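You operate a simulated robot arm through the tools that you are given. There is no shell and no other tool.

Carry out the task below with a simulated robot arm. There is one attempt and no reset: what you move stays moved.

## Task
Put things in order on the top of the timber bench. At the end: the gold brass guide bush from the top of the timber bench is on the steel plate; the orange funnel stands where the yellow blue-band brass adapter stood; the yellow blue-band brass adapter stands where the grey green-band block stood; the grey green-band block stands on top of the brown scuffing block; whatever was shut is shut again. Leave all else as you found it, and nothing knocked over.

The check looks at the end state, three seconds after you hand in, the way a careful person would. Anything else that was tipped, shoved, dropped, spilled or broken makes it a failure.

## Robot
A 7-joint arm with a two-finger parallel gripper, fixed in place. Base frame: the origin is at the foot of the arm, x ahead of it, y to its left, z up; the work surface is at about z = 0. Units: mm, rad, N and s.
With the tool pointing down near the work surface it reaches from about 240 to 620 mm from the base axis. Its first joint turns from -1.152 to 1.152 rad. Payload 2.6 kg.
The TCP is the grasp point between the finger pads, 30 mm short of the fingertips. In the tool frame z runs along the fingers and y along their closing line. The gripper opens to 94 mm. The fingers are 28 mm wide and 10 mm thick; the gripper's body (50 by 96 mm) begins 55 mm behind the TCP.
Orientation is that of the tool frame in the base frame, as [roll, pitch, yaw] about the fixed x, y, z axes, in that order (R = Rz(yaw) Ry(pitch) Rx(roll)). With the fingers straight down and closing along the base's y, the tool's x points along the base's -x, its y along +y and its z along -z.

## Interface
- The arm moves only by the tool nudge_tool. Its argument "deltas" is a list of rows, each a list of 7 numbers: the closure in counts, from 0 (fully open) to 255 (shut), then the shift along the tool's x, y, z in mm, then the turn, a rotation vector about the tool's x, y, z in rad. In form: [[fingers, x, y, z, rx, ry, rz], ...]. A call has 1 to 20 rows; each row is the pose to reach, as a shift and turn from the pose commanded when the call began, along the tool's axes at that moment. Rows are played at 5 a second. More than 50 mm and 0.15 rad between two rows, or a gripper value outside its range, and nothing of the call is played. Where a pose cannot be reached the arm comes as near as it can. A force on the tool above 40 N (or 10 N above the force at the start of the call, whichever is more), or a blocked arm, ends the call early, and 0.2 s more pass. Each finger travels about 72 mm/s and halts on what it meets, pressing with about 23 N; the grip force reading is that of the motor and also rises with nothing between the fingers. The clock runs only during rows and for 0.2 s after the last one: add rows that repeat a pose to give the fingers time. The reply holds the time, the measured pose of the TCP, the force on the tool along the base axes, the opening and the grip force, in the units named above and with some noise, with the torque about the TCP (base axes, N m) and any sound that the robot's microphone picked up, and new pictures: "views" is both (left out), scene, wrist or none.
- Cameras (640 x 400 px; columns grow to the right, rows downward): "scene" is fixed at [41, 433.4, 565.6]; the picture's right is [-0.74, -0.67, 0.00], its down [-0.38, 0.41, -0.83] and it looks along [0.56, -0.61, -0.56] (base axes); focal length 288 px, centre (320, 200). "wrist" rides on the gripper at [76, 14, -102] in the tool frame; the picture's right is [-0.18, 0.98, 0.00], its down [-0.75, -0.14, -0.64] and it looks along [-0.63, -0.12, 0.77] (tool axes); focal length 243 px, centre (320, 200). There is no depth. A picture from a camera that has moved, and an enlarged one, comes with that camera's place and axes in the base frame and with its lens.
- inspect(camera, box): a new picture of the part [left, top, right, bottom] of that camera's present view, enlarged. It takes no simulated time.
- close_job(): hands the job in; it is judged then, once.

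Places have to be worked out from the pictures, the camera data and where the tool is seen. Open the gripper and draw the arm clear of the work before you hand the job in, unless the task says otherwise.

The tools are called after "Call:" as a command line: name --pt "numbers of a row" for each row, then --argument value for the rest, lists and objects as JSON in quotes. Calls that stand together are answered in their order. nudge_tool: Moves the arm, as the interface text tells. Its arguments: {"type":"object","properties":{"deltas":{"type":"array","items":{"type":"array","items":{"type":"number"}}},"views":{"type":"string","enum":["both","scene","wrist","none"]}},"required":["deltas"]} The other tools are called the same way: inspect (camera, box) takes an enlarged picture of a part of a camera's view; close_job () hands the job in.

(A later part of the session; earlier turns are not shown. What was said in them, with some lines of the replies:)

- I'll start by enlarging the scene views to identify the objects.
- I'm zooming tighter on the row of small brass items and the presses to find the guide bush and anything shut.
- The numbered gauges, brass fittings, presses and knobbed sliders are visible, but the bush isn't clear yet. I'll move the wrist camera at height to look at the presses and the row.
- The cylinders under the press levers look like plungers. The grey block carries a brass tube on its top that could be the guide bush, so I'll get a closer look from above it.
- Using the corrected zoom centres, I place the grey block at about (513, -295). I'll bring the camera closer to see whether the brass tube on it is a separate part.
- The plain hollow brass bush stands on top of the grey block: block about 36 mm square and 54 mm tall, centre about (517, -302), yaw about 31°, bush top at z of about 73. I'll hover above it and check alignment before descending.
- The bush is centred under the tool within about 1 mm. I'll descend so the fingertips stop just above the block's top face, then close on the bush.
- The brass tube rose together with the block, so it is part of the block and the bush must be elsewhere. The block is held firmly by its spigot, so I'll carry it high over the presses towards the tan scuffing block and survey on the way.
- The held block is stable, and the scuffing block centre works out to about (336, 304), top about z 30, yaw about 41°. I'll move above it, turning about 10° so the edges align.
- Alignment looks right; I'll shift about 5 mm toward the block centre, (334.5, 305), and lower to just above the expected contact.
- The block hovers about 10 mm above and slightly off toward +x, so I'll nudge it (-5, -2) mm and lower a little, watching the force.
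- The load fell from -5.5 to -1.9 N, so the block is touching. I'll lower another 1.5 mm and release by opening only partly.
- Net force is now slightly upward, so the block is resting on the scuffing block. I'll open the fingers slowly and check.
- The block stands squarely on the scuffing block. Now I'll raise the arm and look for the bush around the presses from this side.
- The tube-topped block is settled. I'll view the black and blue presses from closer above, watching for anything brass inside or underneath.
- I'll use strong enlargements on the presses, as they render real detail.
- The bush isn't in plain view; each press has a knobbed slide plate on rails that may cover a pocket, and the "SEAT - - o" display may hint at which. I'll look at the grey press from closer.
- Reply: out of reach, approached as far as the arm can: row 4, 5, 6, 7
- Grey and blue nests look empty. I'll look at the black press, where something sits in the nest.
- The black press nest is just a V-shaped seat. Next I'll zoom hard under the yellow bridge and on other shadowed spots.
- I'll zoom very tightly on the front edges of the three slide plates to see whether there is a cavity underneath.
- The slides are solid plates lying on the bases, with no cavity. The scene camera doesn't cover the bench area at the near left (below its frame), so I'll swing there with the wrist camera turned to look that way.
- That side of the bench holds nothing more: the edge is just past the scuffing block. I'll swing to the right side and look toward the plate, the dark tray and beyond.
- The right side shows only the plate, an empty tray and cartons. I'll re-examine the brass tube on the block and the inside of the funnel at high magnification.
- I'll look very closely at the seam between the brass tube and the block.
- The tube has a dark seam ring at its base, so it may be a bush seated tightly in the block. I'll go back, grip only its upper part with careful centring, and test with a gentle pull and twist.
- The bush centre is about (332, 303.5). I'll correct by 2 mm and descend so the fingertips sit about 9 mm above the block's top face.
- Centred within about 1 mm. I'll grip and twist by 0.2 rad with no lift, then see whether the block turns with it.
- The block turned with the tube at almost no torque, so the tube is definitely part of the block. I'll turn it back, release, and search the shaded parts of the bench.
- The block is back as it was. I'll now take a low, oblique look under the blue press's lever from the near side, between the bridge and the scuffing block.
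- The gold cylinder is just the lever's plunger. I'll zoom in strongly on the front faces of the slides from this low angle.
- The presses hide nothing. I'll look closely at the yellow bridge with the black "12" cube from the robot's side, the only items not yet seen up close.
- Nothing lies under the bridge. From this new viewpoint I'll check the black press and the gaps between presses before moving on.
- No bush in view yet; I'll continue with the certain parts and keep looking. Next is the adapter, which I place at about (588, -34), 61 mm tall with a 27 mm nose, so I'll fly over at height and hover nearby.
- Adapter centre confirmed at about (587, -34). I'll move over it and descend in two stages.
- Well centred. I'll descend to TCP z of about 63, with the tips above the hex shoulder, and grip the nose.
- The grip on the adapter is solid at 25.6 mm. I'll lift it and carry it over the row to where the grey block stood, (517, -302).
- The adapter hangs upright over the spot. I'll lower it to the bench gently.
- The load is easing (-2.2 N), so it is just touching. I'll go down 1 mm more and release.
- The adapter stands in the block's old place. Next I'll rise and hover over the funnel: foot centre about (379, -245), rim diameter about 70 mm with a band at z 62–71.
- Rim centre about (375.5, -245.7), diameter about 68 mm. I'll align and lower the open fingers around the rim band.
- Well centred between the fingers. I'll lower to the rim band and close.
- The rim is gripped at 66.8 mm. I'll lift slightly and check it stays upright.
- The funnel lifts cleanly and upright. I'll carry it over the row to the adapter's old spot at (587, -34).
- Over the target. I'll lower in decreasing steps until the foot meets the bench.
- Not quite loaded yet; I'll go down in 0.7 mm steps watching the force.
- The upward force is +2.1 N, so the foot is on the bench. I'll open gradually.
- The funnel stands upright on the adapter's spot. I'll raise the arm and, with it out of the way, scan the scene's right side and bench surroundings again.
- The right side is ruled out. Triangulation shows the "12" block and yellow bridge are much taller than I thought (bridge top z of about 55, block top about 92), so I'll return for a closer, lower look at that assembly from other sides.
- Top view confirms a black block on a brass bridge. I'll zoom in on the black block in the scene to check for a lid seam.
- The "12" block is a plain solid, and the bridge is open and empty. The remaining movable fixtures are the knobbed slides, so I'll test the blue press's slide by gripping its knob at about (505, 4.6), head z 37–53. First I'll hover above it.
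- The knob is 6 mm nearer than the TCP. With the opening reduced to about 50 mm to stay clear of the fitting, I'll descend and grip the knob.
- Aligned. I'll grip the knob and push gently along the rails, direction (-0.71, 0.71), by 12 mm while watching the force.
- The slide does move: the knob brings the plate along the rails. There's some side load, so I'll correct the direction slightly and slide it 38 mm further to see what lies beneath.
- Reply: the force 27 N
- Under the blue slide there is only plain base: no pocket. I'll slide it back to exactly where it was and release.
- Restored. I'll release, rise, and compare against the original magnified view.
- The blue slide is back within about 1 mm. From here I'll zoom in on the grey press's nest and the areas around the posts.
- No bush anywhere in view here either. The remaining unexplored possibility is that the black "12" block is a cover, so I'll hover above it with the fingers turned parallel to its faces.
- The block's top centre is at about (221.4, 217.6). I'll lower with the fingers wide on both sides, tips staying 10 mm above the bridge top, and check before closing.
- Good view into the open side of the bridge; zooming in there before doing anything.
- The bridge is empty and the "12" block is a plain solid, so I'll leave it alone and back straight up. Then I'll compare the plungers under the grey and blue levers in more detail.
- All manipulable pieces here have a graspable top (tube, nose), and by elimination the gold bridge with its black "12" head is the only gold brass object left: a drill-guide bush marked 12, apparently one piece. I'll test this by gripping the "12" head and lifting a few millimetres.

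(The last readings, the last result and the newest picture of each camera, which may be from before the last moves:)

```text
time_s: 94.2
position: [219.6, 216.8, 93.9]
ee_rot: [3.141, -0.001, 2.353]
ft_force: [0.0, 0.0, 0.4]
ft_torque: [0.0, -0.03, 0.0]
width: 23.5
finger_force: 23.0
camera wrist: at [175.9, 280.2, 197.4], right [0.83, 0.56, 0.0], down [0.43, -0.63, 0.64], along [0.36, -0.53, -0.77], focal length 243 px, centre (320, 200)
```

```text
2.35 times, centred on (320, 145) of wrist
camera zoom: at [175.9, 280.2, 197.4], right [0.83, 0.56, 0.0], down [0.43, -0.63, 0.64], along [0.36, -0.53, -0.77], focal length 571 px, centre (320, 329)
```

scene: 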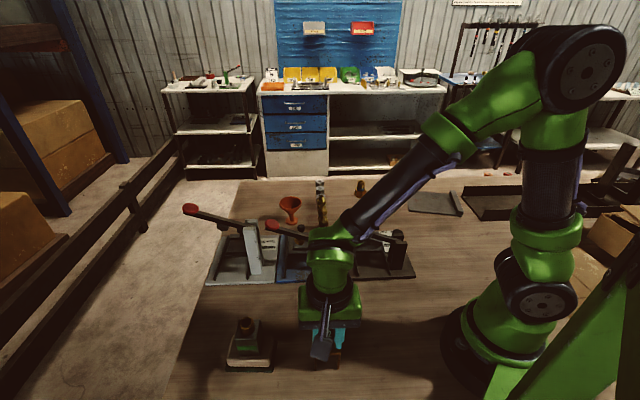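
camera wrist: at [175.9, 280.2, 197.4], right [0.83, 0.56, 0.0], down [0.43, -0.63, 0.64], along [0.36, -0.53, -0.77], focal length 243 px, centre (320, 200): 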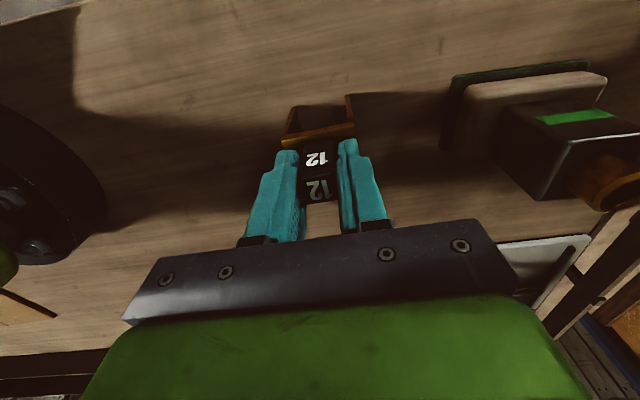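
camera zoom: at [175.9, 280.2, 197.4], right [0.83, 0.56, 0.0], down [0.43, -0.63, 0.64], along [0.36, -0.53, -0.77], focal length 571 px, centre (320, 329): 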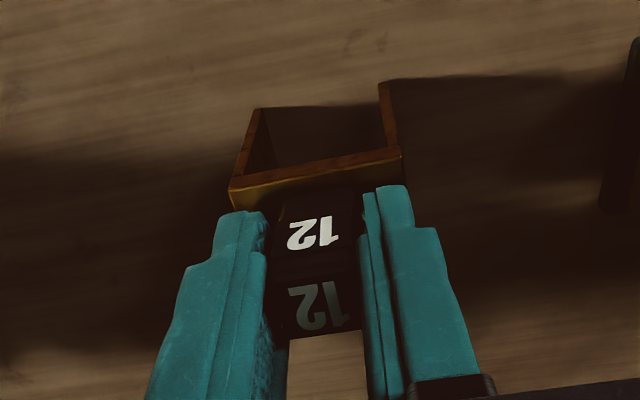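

Gripped at 23.5 mm, again about 24 mm like the other grips. I'll lift 8 mm slowly and see whether the gold bridge comes along.

Call:
nudge_tool --pt "255 0 0 -2 0 0 0" --pt "255 0 0 -5 0 0 0" --pt "255 0 0 -8 0 0 0" --pt "255 0 0 -8 0 0 0"

Call:
inspect --camera "scene" --box '[285, 300, 375, 380]'

Call:
inspect --camera "wrist" --box '[210, 60, 430, 230]'

```text
time_s: 95.2
position: [222.4, 217.3, 101.3]
ee_rot: [3.141, -0.001, 2.354]
ft_force: [-0.4, -0.9, -1.5]
ft_torque: [0.0, 0.0, 0.0]
width: 23.6
finger_force: 22.9
camera wrist: at [177.9, 280.4, 205.0], right [0.83, 0.56, 0.0], down [0.43, -0.63, 0.64], along [0.36, -0.53, -0.77], focal length 243 px, centre (320, 200)
```

scene: 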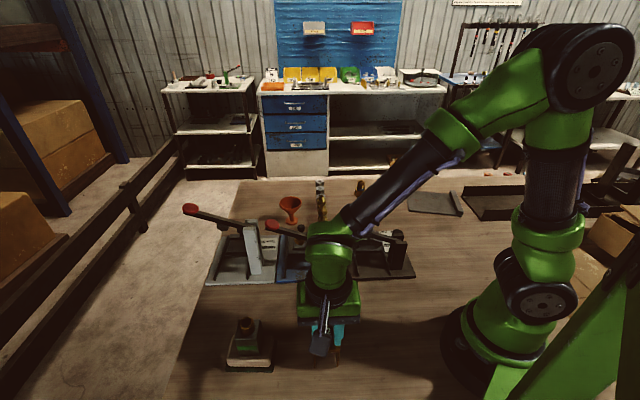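
wrist: 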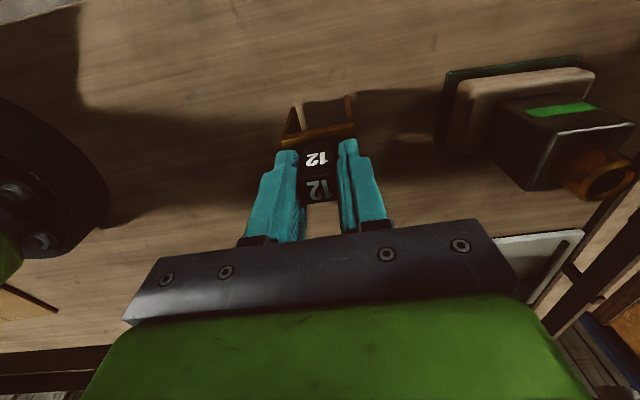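

```text
5.00 times, centred on (330, 340) of scene
camera zoom: at [41.0, 433.4, 565.6], right [-0.74, -0.67, 0.0], down [-0.38, 0.41, -0.83], along [0.56, -0.61, -0.56], focal length 1440 px, centre (270, -500)
```

zoom: 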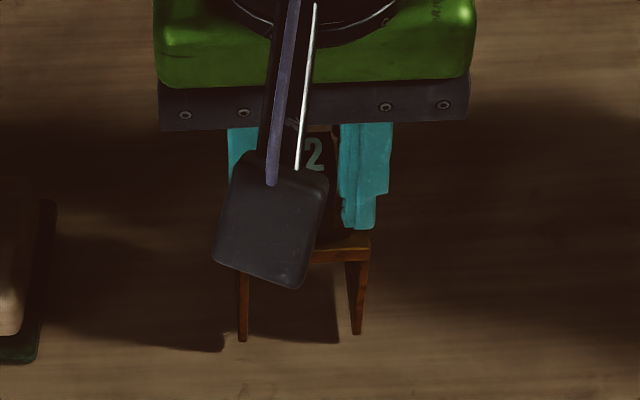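

```text
2.35 times, centred on (320, 145) of wrist
camera zoom: at [177.9, 280.4, 205.0], right [0.83, 0.56, 0.0], down [0.43, -0.63, 0.64], along [0.36, -0.53, -0.77], focal length 571 px, centre (320, 329)
```

zoom: 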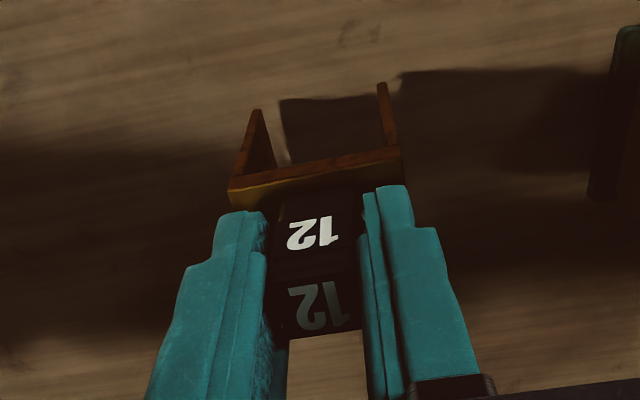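

The gold bridge rises with the black "12" head as one rigid piece, about 1.4 N. It's the only gold brass object left and is made to be moved like the others, so I take it as the guide bush. I'll carry it high over the presses towards the steel plate.

Call:
nudge_tool --pt "255 0 0 -40 0 0 0" --pt "255 0 0 -80 0 0 0" --pt "255 0 0 -120 0 0 0" --pt "255 0 0 -160 0 0 0" --pt "255 0 0 -195 0 0 0" --pt "255 -38.9 -6.2 -195 0 0 0.015" --pt "255 -78.5 -14.6 -195 0 0 0.03" --pt "255 -116.1 -27.9 -195 0 0 0.045" --pt "255 -152.9 -44.7 -195 0 0 0.06" --pt "255 -188.3 -64.4 -195 0 0 0.075" --pt "255 -223 -84.8 -195 0 0 0.09" --pt "255 -257.1 -107.3 -195 0 0 0.105" --pt "255 -290.4 -130.5 -195 0 0 0.12" --pt "255 -322.9 -154.5 -195 0 0 0.135" --pt "255 -353.5 -180.4 -195 0 0 0.15" --pt "255 -383.3 -207.2 -195 0 0 0.165" --pt "255 -411 -236.1 -195 0 0 0.18" --pt "255 -437.2 -266.5 -195 0 0 0.195" --pt "255 -462.1 -298.2 -195 0 0 0.213" --pt "255 -462.1 -298.2 -195 0 0 0.213"

Call:
inspect --camera "wrist" --box '[160, 0, 480, 200]'

Call:
inspect --camera "scene" --box '[180, 280, 360, 400]'

```text
time_s: 99.4
position: [335.6, -321.2, 291.8]
ee_rot: [3.14, 0.0, 2.141]
ft_force: [0.2, 0.4, -1.6]
ft_torque: [0.0, -0.01, 0.0]
width: 23.8
finger_force: 23.4
camera wrist: at [306.2, -249.9, 395.5], right [0.93, 0.38, 0.0], down [0.29, -0.71, 0.64], along [0.24, -0.59, -0.77], focal length 243 px, centre (320, 200)
```

scene: 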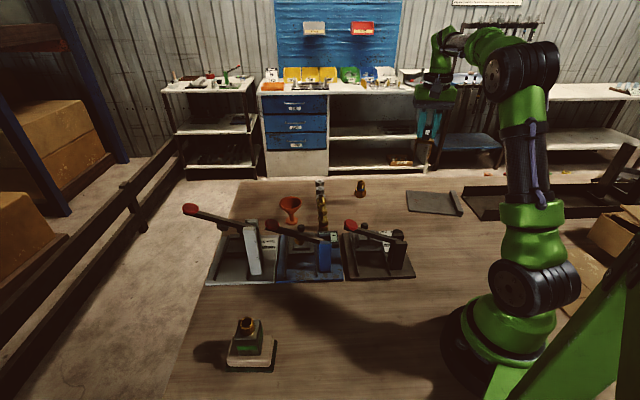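
wrist: 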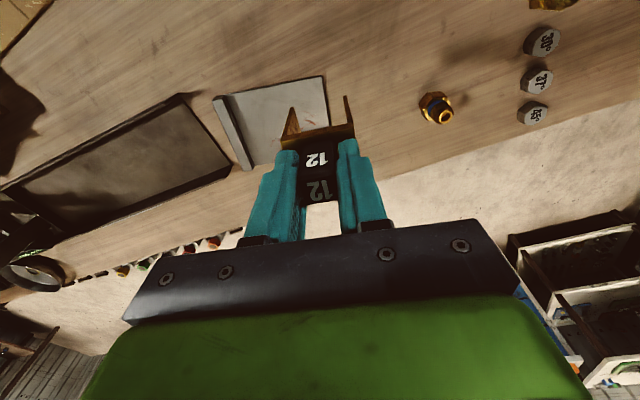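

```text
2.00 times, centred on (320, 100) of wrist
camera zoom: at [306.2, -249.9, 395.5], right [0.93, 0.38, 0.0], down [0.29, -0.71, 0.64], along [0.24, -0.59, -0.77], focal length 485 px, centre (320, 400)
```

zoom: 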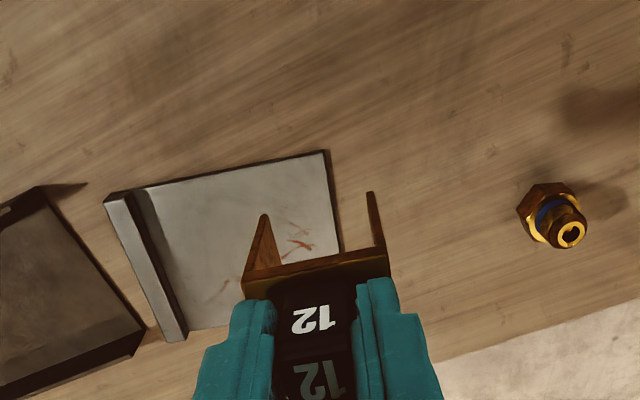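

```text
3.33 times, centred on (270, 340) of scene
camera zoom: at [41.0, 433.4, 565.7], right [-0.74, -0.67, 0.0], down [-0.38, 0.41, -0.83], along [0.56, -0.61, -0.56], focal length 960 px, centre (487, -267)
```

zoom: 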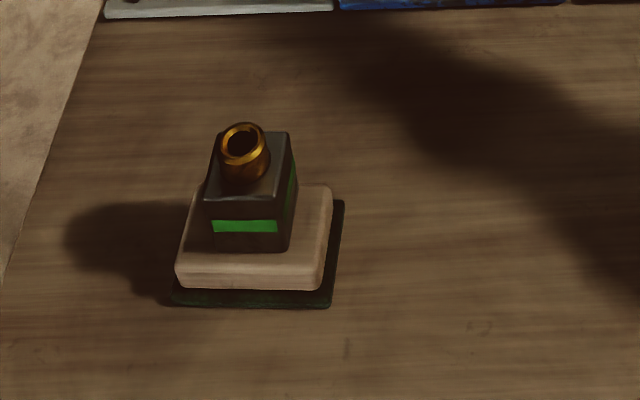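

The piece is secure, and the plate's free area is centred near (315, -422). I'll move over it and lower to just above the surface.

Call:
nudge_tool --pt "255 -25 -22 0 0 0 0" --pt "255 -50 -44 0 0 0 0" --pt "255 -74.8 -66.5 0 0 0 0" --pt "255 -74.8 -66.5 35 0 0 0" --pt "255 -74.8 -66.5 75 0 0 0" --pt "255 -74.8 -66.5 115 0 0 0" --pt "255 -74.8 -66.5 150 0 0 0" --pt "255 -74.8 -66.5 170 0 0 0" --pt "255 -74.8 -66.5 170 0 0 0"

Call:
inspect --camera "scene" --box '[395, 150, 485, 225]'

Call:
inspect --camera "wrist" --box '[200, 0, 440, 180]'

```text
time_s: 101.4
position: [321.3, -418.8, 126.4]
ee_rot: [-3.141, -0.002, 2.141]
ft_force: [0.4, -0.5, -1.4]
ft_torque: [-0.02, -0.05, -0.02]
width: 23.8
finger_force: 23.1
camera wrist: at [292.5, -348.0, 228.7], right [0.93, 0.38, 0.0], down [0.29, -0.71, 0.64], along [0.24, -0.59, -0.77], focal length 243 px, centre (320, 200)
```

scene: 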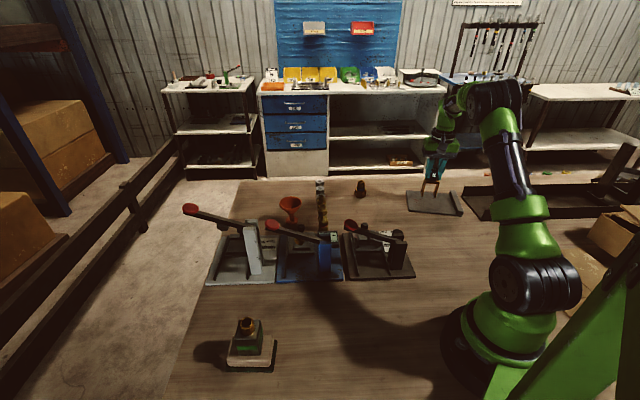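
wrist: 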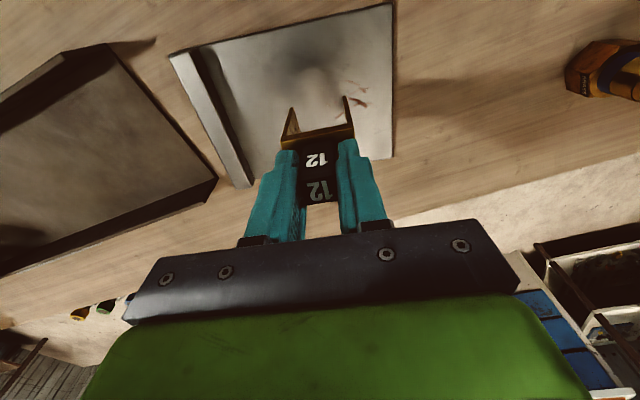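

```text
5.33 times, centred on (440, 188) of scene
camera zoom: at [41.0, 433.4, 565.7], right [-0.74, -0.67, 0.0], down [-0.38, 0.41, -0.83], along [0.56, -0.61, -0.56], focal length 1536 px, centre (-320, 267)
```

zoom: 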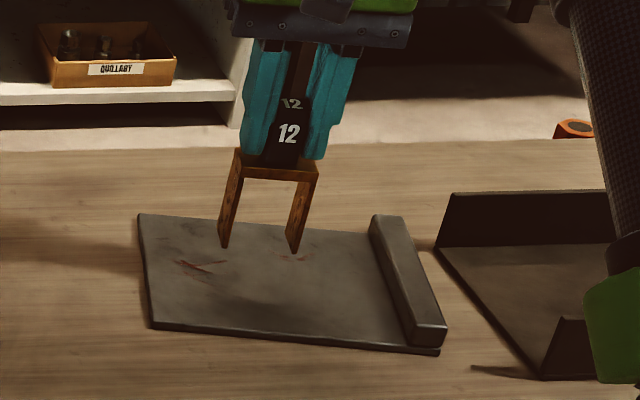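

```text
2.22 times, centred on (320, 90) of wrist
camera zoom: at [292.5, -348.0, 228.7], right [0.93, 0.38, 0.0], down [0.29, -0.71, 0.64], along [0.24, -0.59, -0.77], focal length 539 px, centre (320, 444)
```

zoom: 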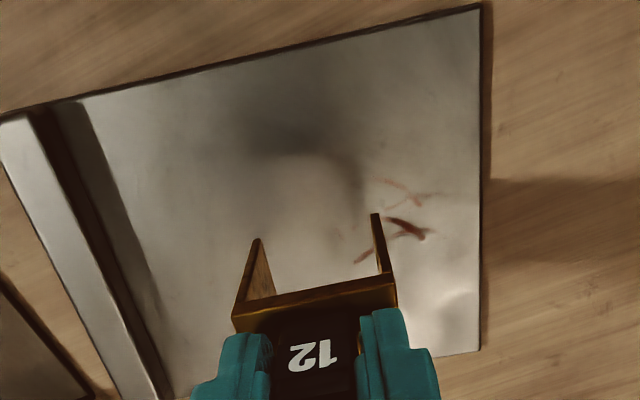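

It's hovering over the middle of the plate. I'll lower to contact.

Call:
nudge_tool --pt "255 0 0 12 0 0 0" --pt "255 0 0 20 0 0 0" --pt "255 0 0 23 0 0 0" --pt "255 0 0 25 0 0 0" --pt "255 0 0 25 0 0 0"

Call:
inspect --camera "scene" --box '[395, 155, 485, 225]'

```text
time_s: 102.6
position: [322.0, -419.8, 100.0]
ee_rot: [-3.141, 0.001, 2.141]
ft_force: [0.7, 0.2, 0.2]
ft_torque: [-0.1, 0.02, 0.0]
width: 23.6
finger_force: 23.6
camera wrist: at [292.4, -348.5, 202.9], right [0.93, 0.38, 0.0], down [0.29, -0.71, 0.64], along [0.24, -0.59, -0.77], focal length 243 px, centre (320, 200)
```

scene: 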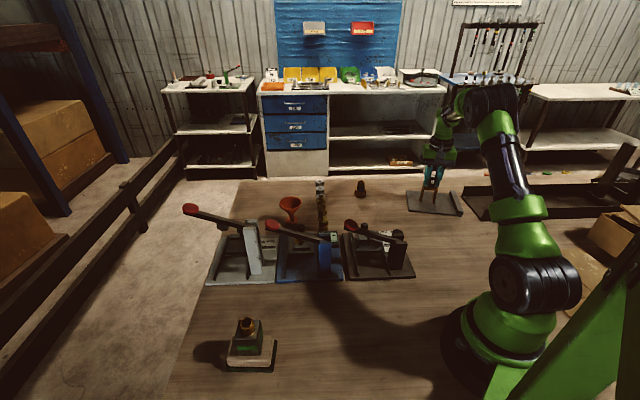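
wrist: 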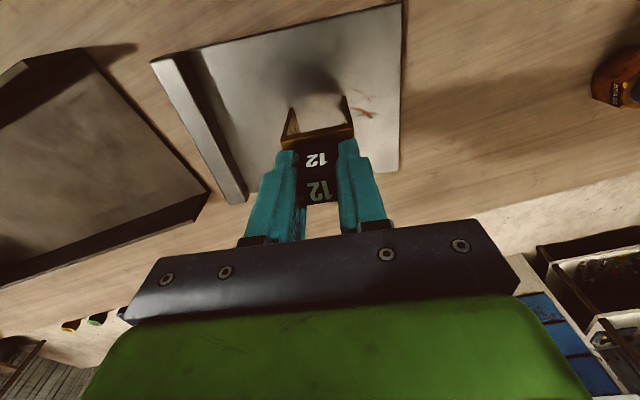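

```text
5.71 times, centred on (440, 190) of scene
camera zoom: at [41.0, 433.4, 565.6], right [-0.74, -0.67, 0.0], down [-0.38, 0.41, -0.83], along [0.56, -0.61, -0.56], focal length 1646 px, centre (-366, 257)
```

zoom: 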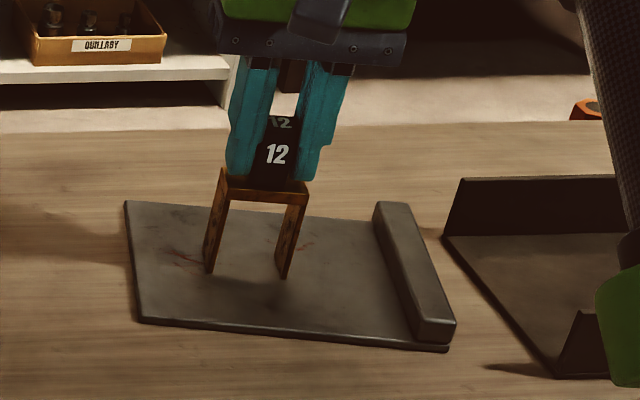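

The load has gone to about zero, so the legs are on the plate. I'll press 0.8 mm more and release gently.

Call:
nudge_tool --pt "255 0 0 0.8 0 0 0" --pt "255 0 0 0.8 0 0 0" --pt "190 0 0 0.8 0 0 0" --pt "175 0 0 0.5 0 0 0" --pt "150 0 0 0.5 0 0 0" --pt "110 0 0 0.5 0 0 0" --pt "60 0 0 0.5 0 0 0"

Call:
inspect --camera "scene" --box '[395, 155, 485, 225]'

```text
time_s: 104.2
position: [320.6, -419.4, 101.0]
ee_rot: [-3.141, 0.001, 2.142]
ft_force: [0.4, 0.8, -0.4]
ft_torque: [0.02, -0.04, 0.02]
width: 72.1
finger_force: 0.1
camera wrist: at [291.9, -347.8, 203.2], right [0.93, 0.38, 0.0], down [0.29, -0.71, 0.64], along [0.24, -0.59, -0.77], focal length 243 px, centre (320, 200)
```

scene: 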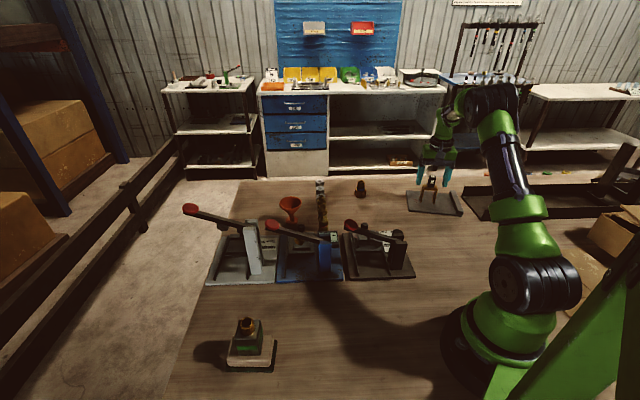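
wrist: 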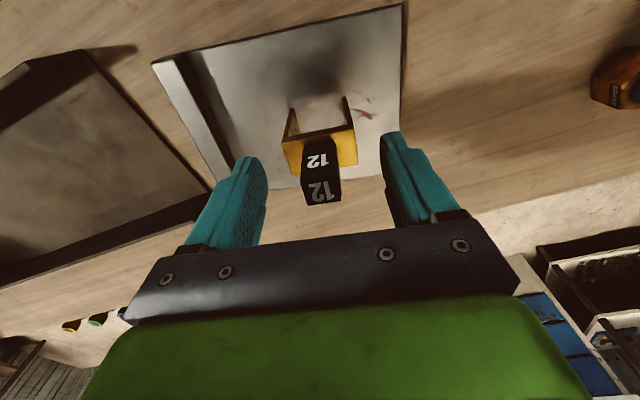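

```text
5.71 times, centred on (440, 190) of scene
camera zoom: at [41.0, 433.4, 565.6], right [-0.74, -0.67, 0.0], down [-0.38, 0.41, -0.83], along [0.56, -0.61, -0.56], focal length 1646 px, centre (-366, 257)
```

zoom: 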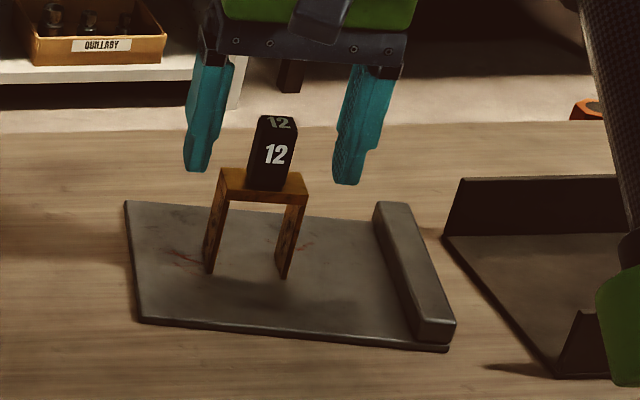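

The gold piece stands on the plate. I'll raise straight up and withdraw toward the start pose.

Call:
nudge_tool --pt "0 0 0 -25 0 0 0" --pt "0 0 0 -60 0 0 0" --pt "0 0 0 -100 0 0 0" --pt "0 0 0 -140 0 0 0" --pt "0 0 0 -180 0 0 0" --pt "0 0 0 -215 0 0 0" --pt "0 22 32 -225 0 0 -0.1" --pt "0 44 62 -225 0 0 -0.2" --pt "0 66 92 -225 0 0 -0.3" --pt "0 88 122 -225 0 0 -0.4" --pt "0 110 152 -225 0 0 -0.5" --pt "0 132 182 -225 0 0 -0.6" --pt "0 154 212 -225 0 0 -0.7" --pt "0 176 240 -225 0 0 -0.8" --pt "0 198 268 -225 0 0 -0.9" --pt "0 220 290 -225 0 0 -1.0" --pt "0 220 290 -225 0 0 -1.0"

Call:
inspect --camera "scene" --box '[250, 165, 480, 290]'

Call:
inspect --camera "scene" --box '[395, 155, 485, 225]'

Call:
inspect --camera "scene" --box '[260, 215, 350, 290]'

Call:
inspect --camera "scene" --box '[200, 300, 300, 390]'

```text
time_s: 107.8
position: [448.7, -78.5, 323.3]
ee_rot: [3.141, 0.002, -3.14]
ft_force: [0.8, -0.1, 0.3]
ft_torque: [-0.01, 0.0, 0.01]
width: 94.0
finger_force: 0.1
camera wrist: at [372.6, -64.8, 426.5], right [0.18, 0.98, 0.0], down [0.75, -0.14, 0.64], along [0.63, -0.12, -0.77], focal length 243 px, centre (320, 200)
```

scene: 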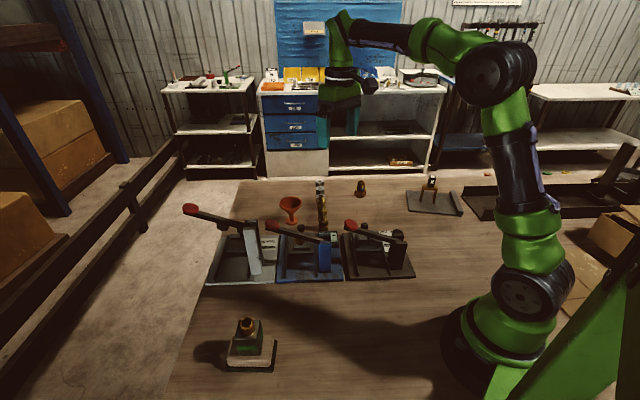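
wrist: 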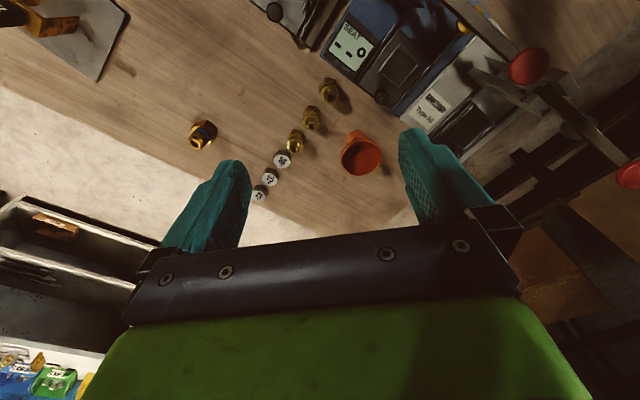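

```text
2.78 times, centred on (365, 228) of scene
camera zoom: at [40.9, 433.4, 565.6], right [-0.74, -0.67, 0.0], down [-0.38, 0.41, -0.83], along [0.56, -0.61, -0.56], focal length 801 px, centre (195, 124)
```

zoom: 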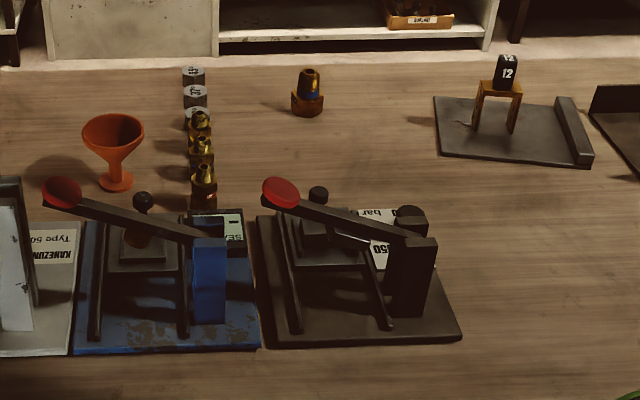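

```text
5.71 times, centred on (440, 190) of scene
camera zoom: at [40.9, 433.4, 565.6], right [-0.74, -0.67, 0.0], down [-0.38, 0.41, -0.83], along [0.56, -0.61, -0.56], focal length 1646 px, centre (-366, 257)
```

zoom: 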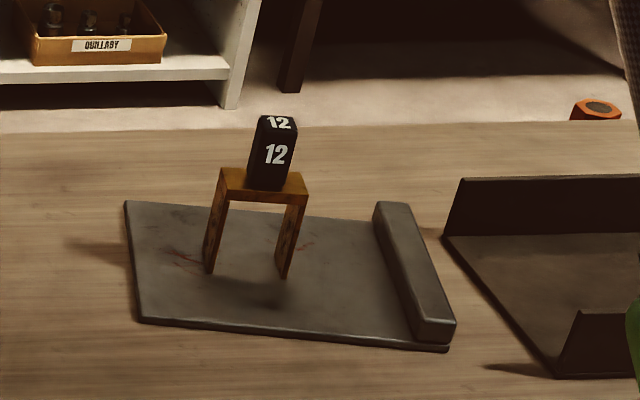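

```text
5.33 times, centred on (305, 252) of scene
camera zoom: at [40.9, 433.4, 565.6], right [-0.74, -0.67, 0.0], down [-0.38, 0.41, -0.83], along [0.56, -0.61, -0.56], focal length 1536 px, centre (400, -80)
```

zoom: 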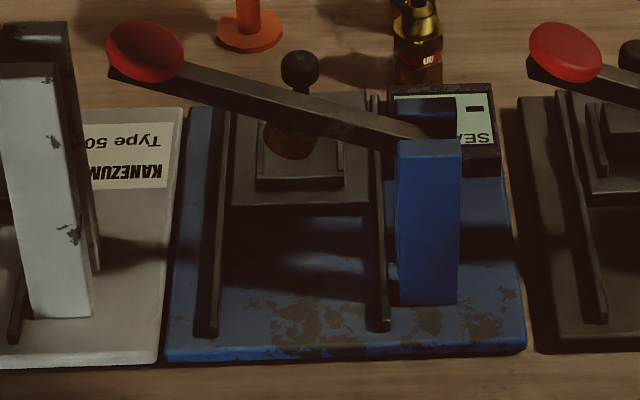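

```text
4.44 times, centred on (250, 345) of scene
camera zoom: at [40.9, 433.4, 565.6], right [-0.74, -0.67, 0.0], down [-0.38, 0.41, -0.83], along [0.56, -0.61, -0.56], focal length 1280 px, centre (631, -444)
```

zoom: 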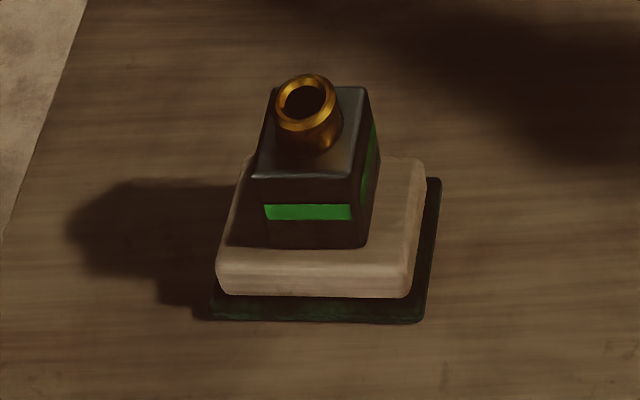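

The final views show the funnel on the adapter's old spot, the adapter on the block's old spot, the block on the scuffing block, and the gold "12" piece on the steel plate. The blue press slide is back to within about 1 mm, nothing is knocked over, and the open gripper is clear, so I'm handing in.

Call:
close_job

```text
The job is handed in.
```

I handed the job in with everything placed, but I'm not certain I moved the right object as the guide bush.

| Item | Where it ended up |
|---|---|
| Grey green-band block | On top of the brown scuffing block. |
| Yellow blue-band brass adapter | Where the grey block stood, about (517, -302). |
| Orange funnel | Where the adapter stood, about (587, -34). |
| Gold brass guide bush (my identification) | The gold bridge-shaped piece with the black "12" head, now standing on the steel plate. |

- **Guide bush:** no loose, bush-shaped part was visible anywhere I looked on the bench. The brass tube on the grey block turned out to be fixed to it. I chose the gold "12" piece by elimination: it was the only separate gold brass object left. If it isn't the bush, that part of the task is wrong, and I also moved something that should have stayed.
- **Blue press slide:** while searching, I pushed the slide in by its knob, found nothing under it, and slid it back. It sits about 1 mm from where it started.
- **Block test:** I also turned the grey block about 0.2 rad on the scuffing block to test its tube, then turned it back.
- **Shut things:** I found nothing that was shut, so nothing needed closing again.

Nothing was knocked over. The gripper is open and the arm is clear of the work.
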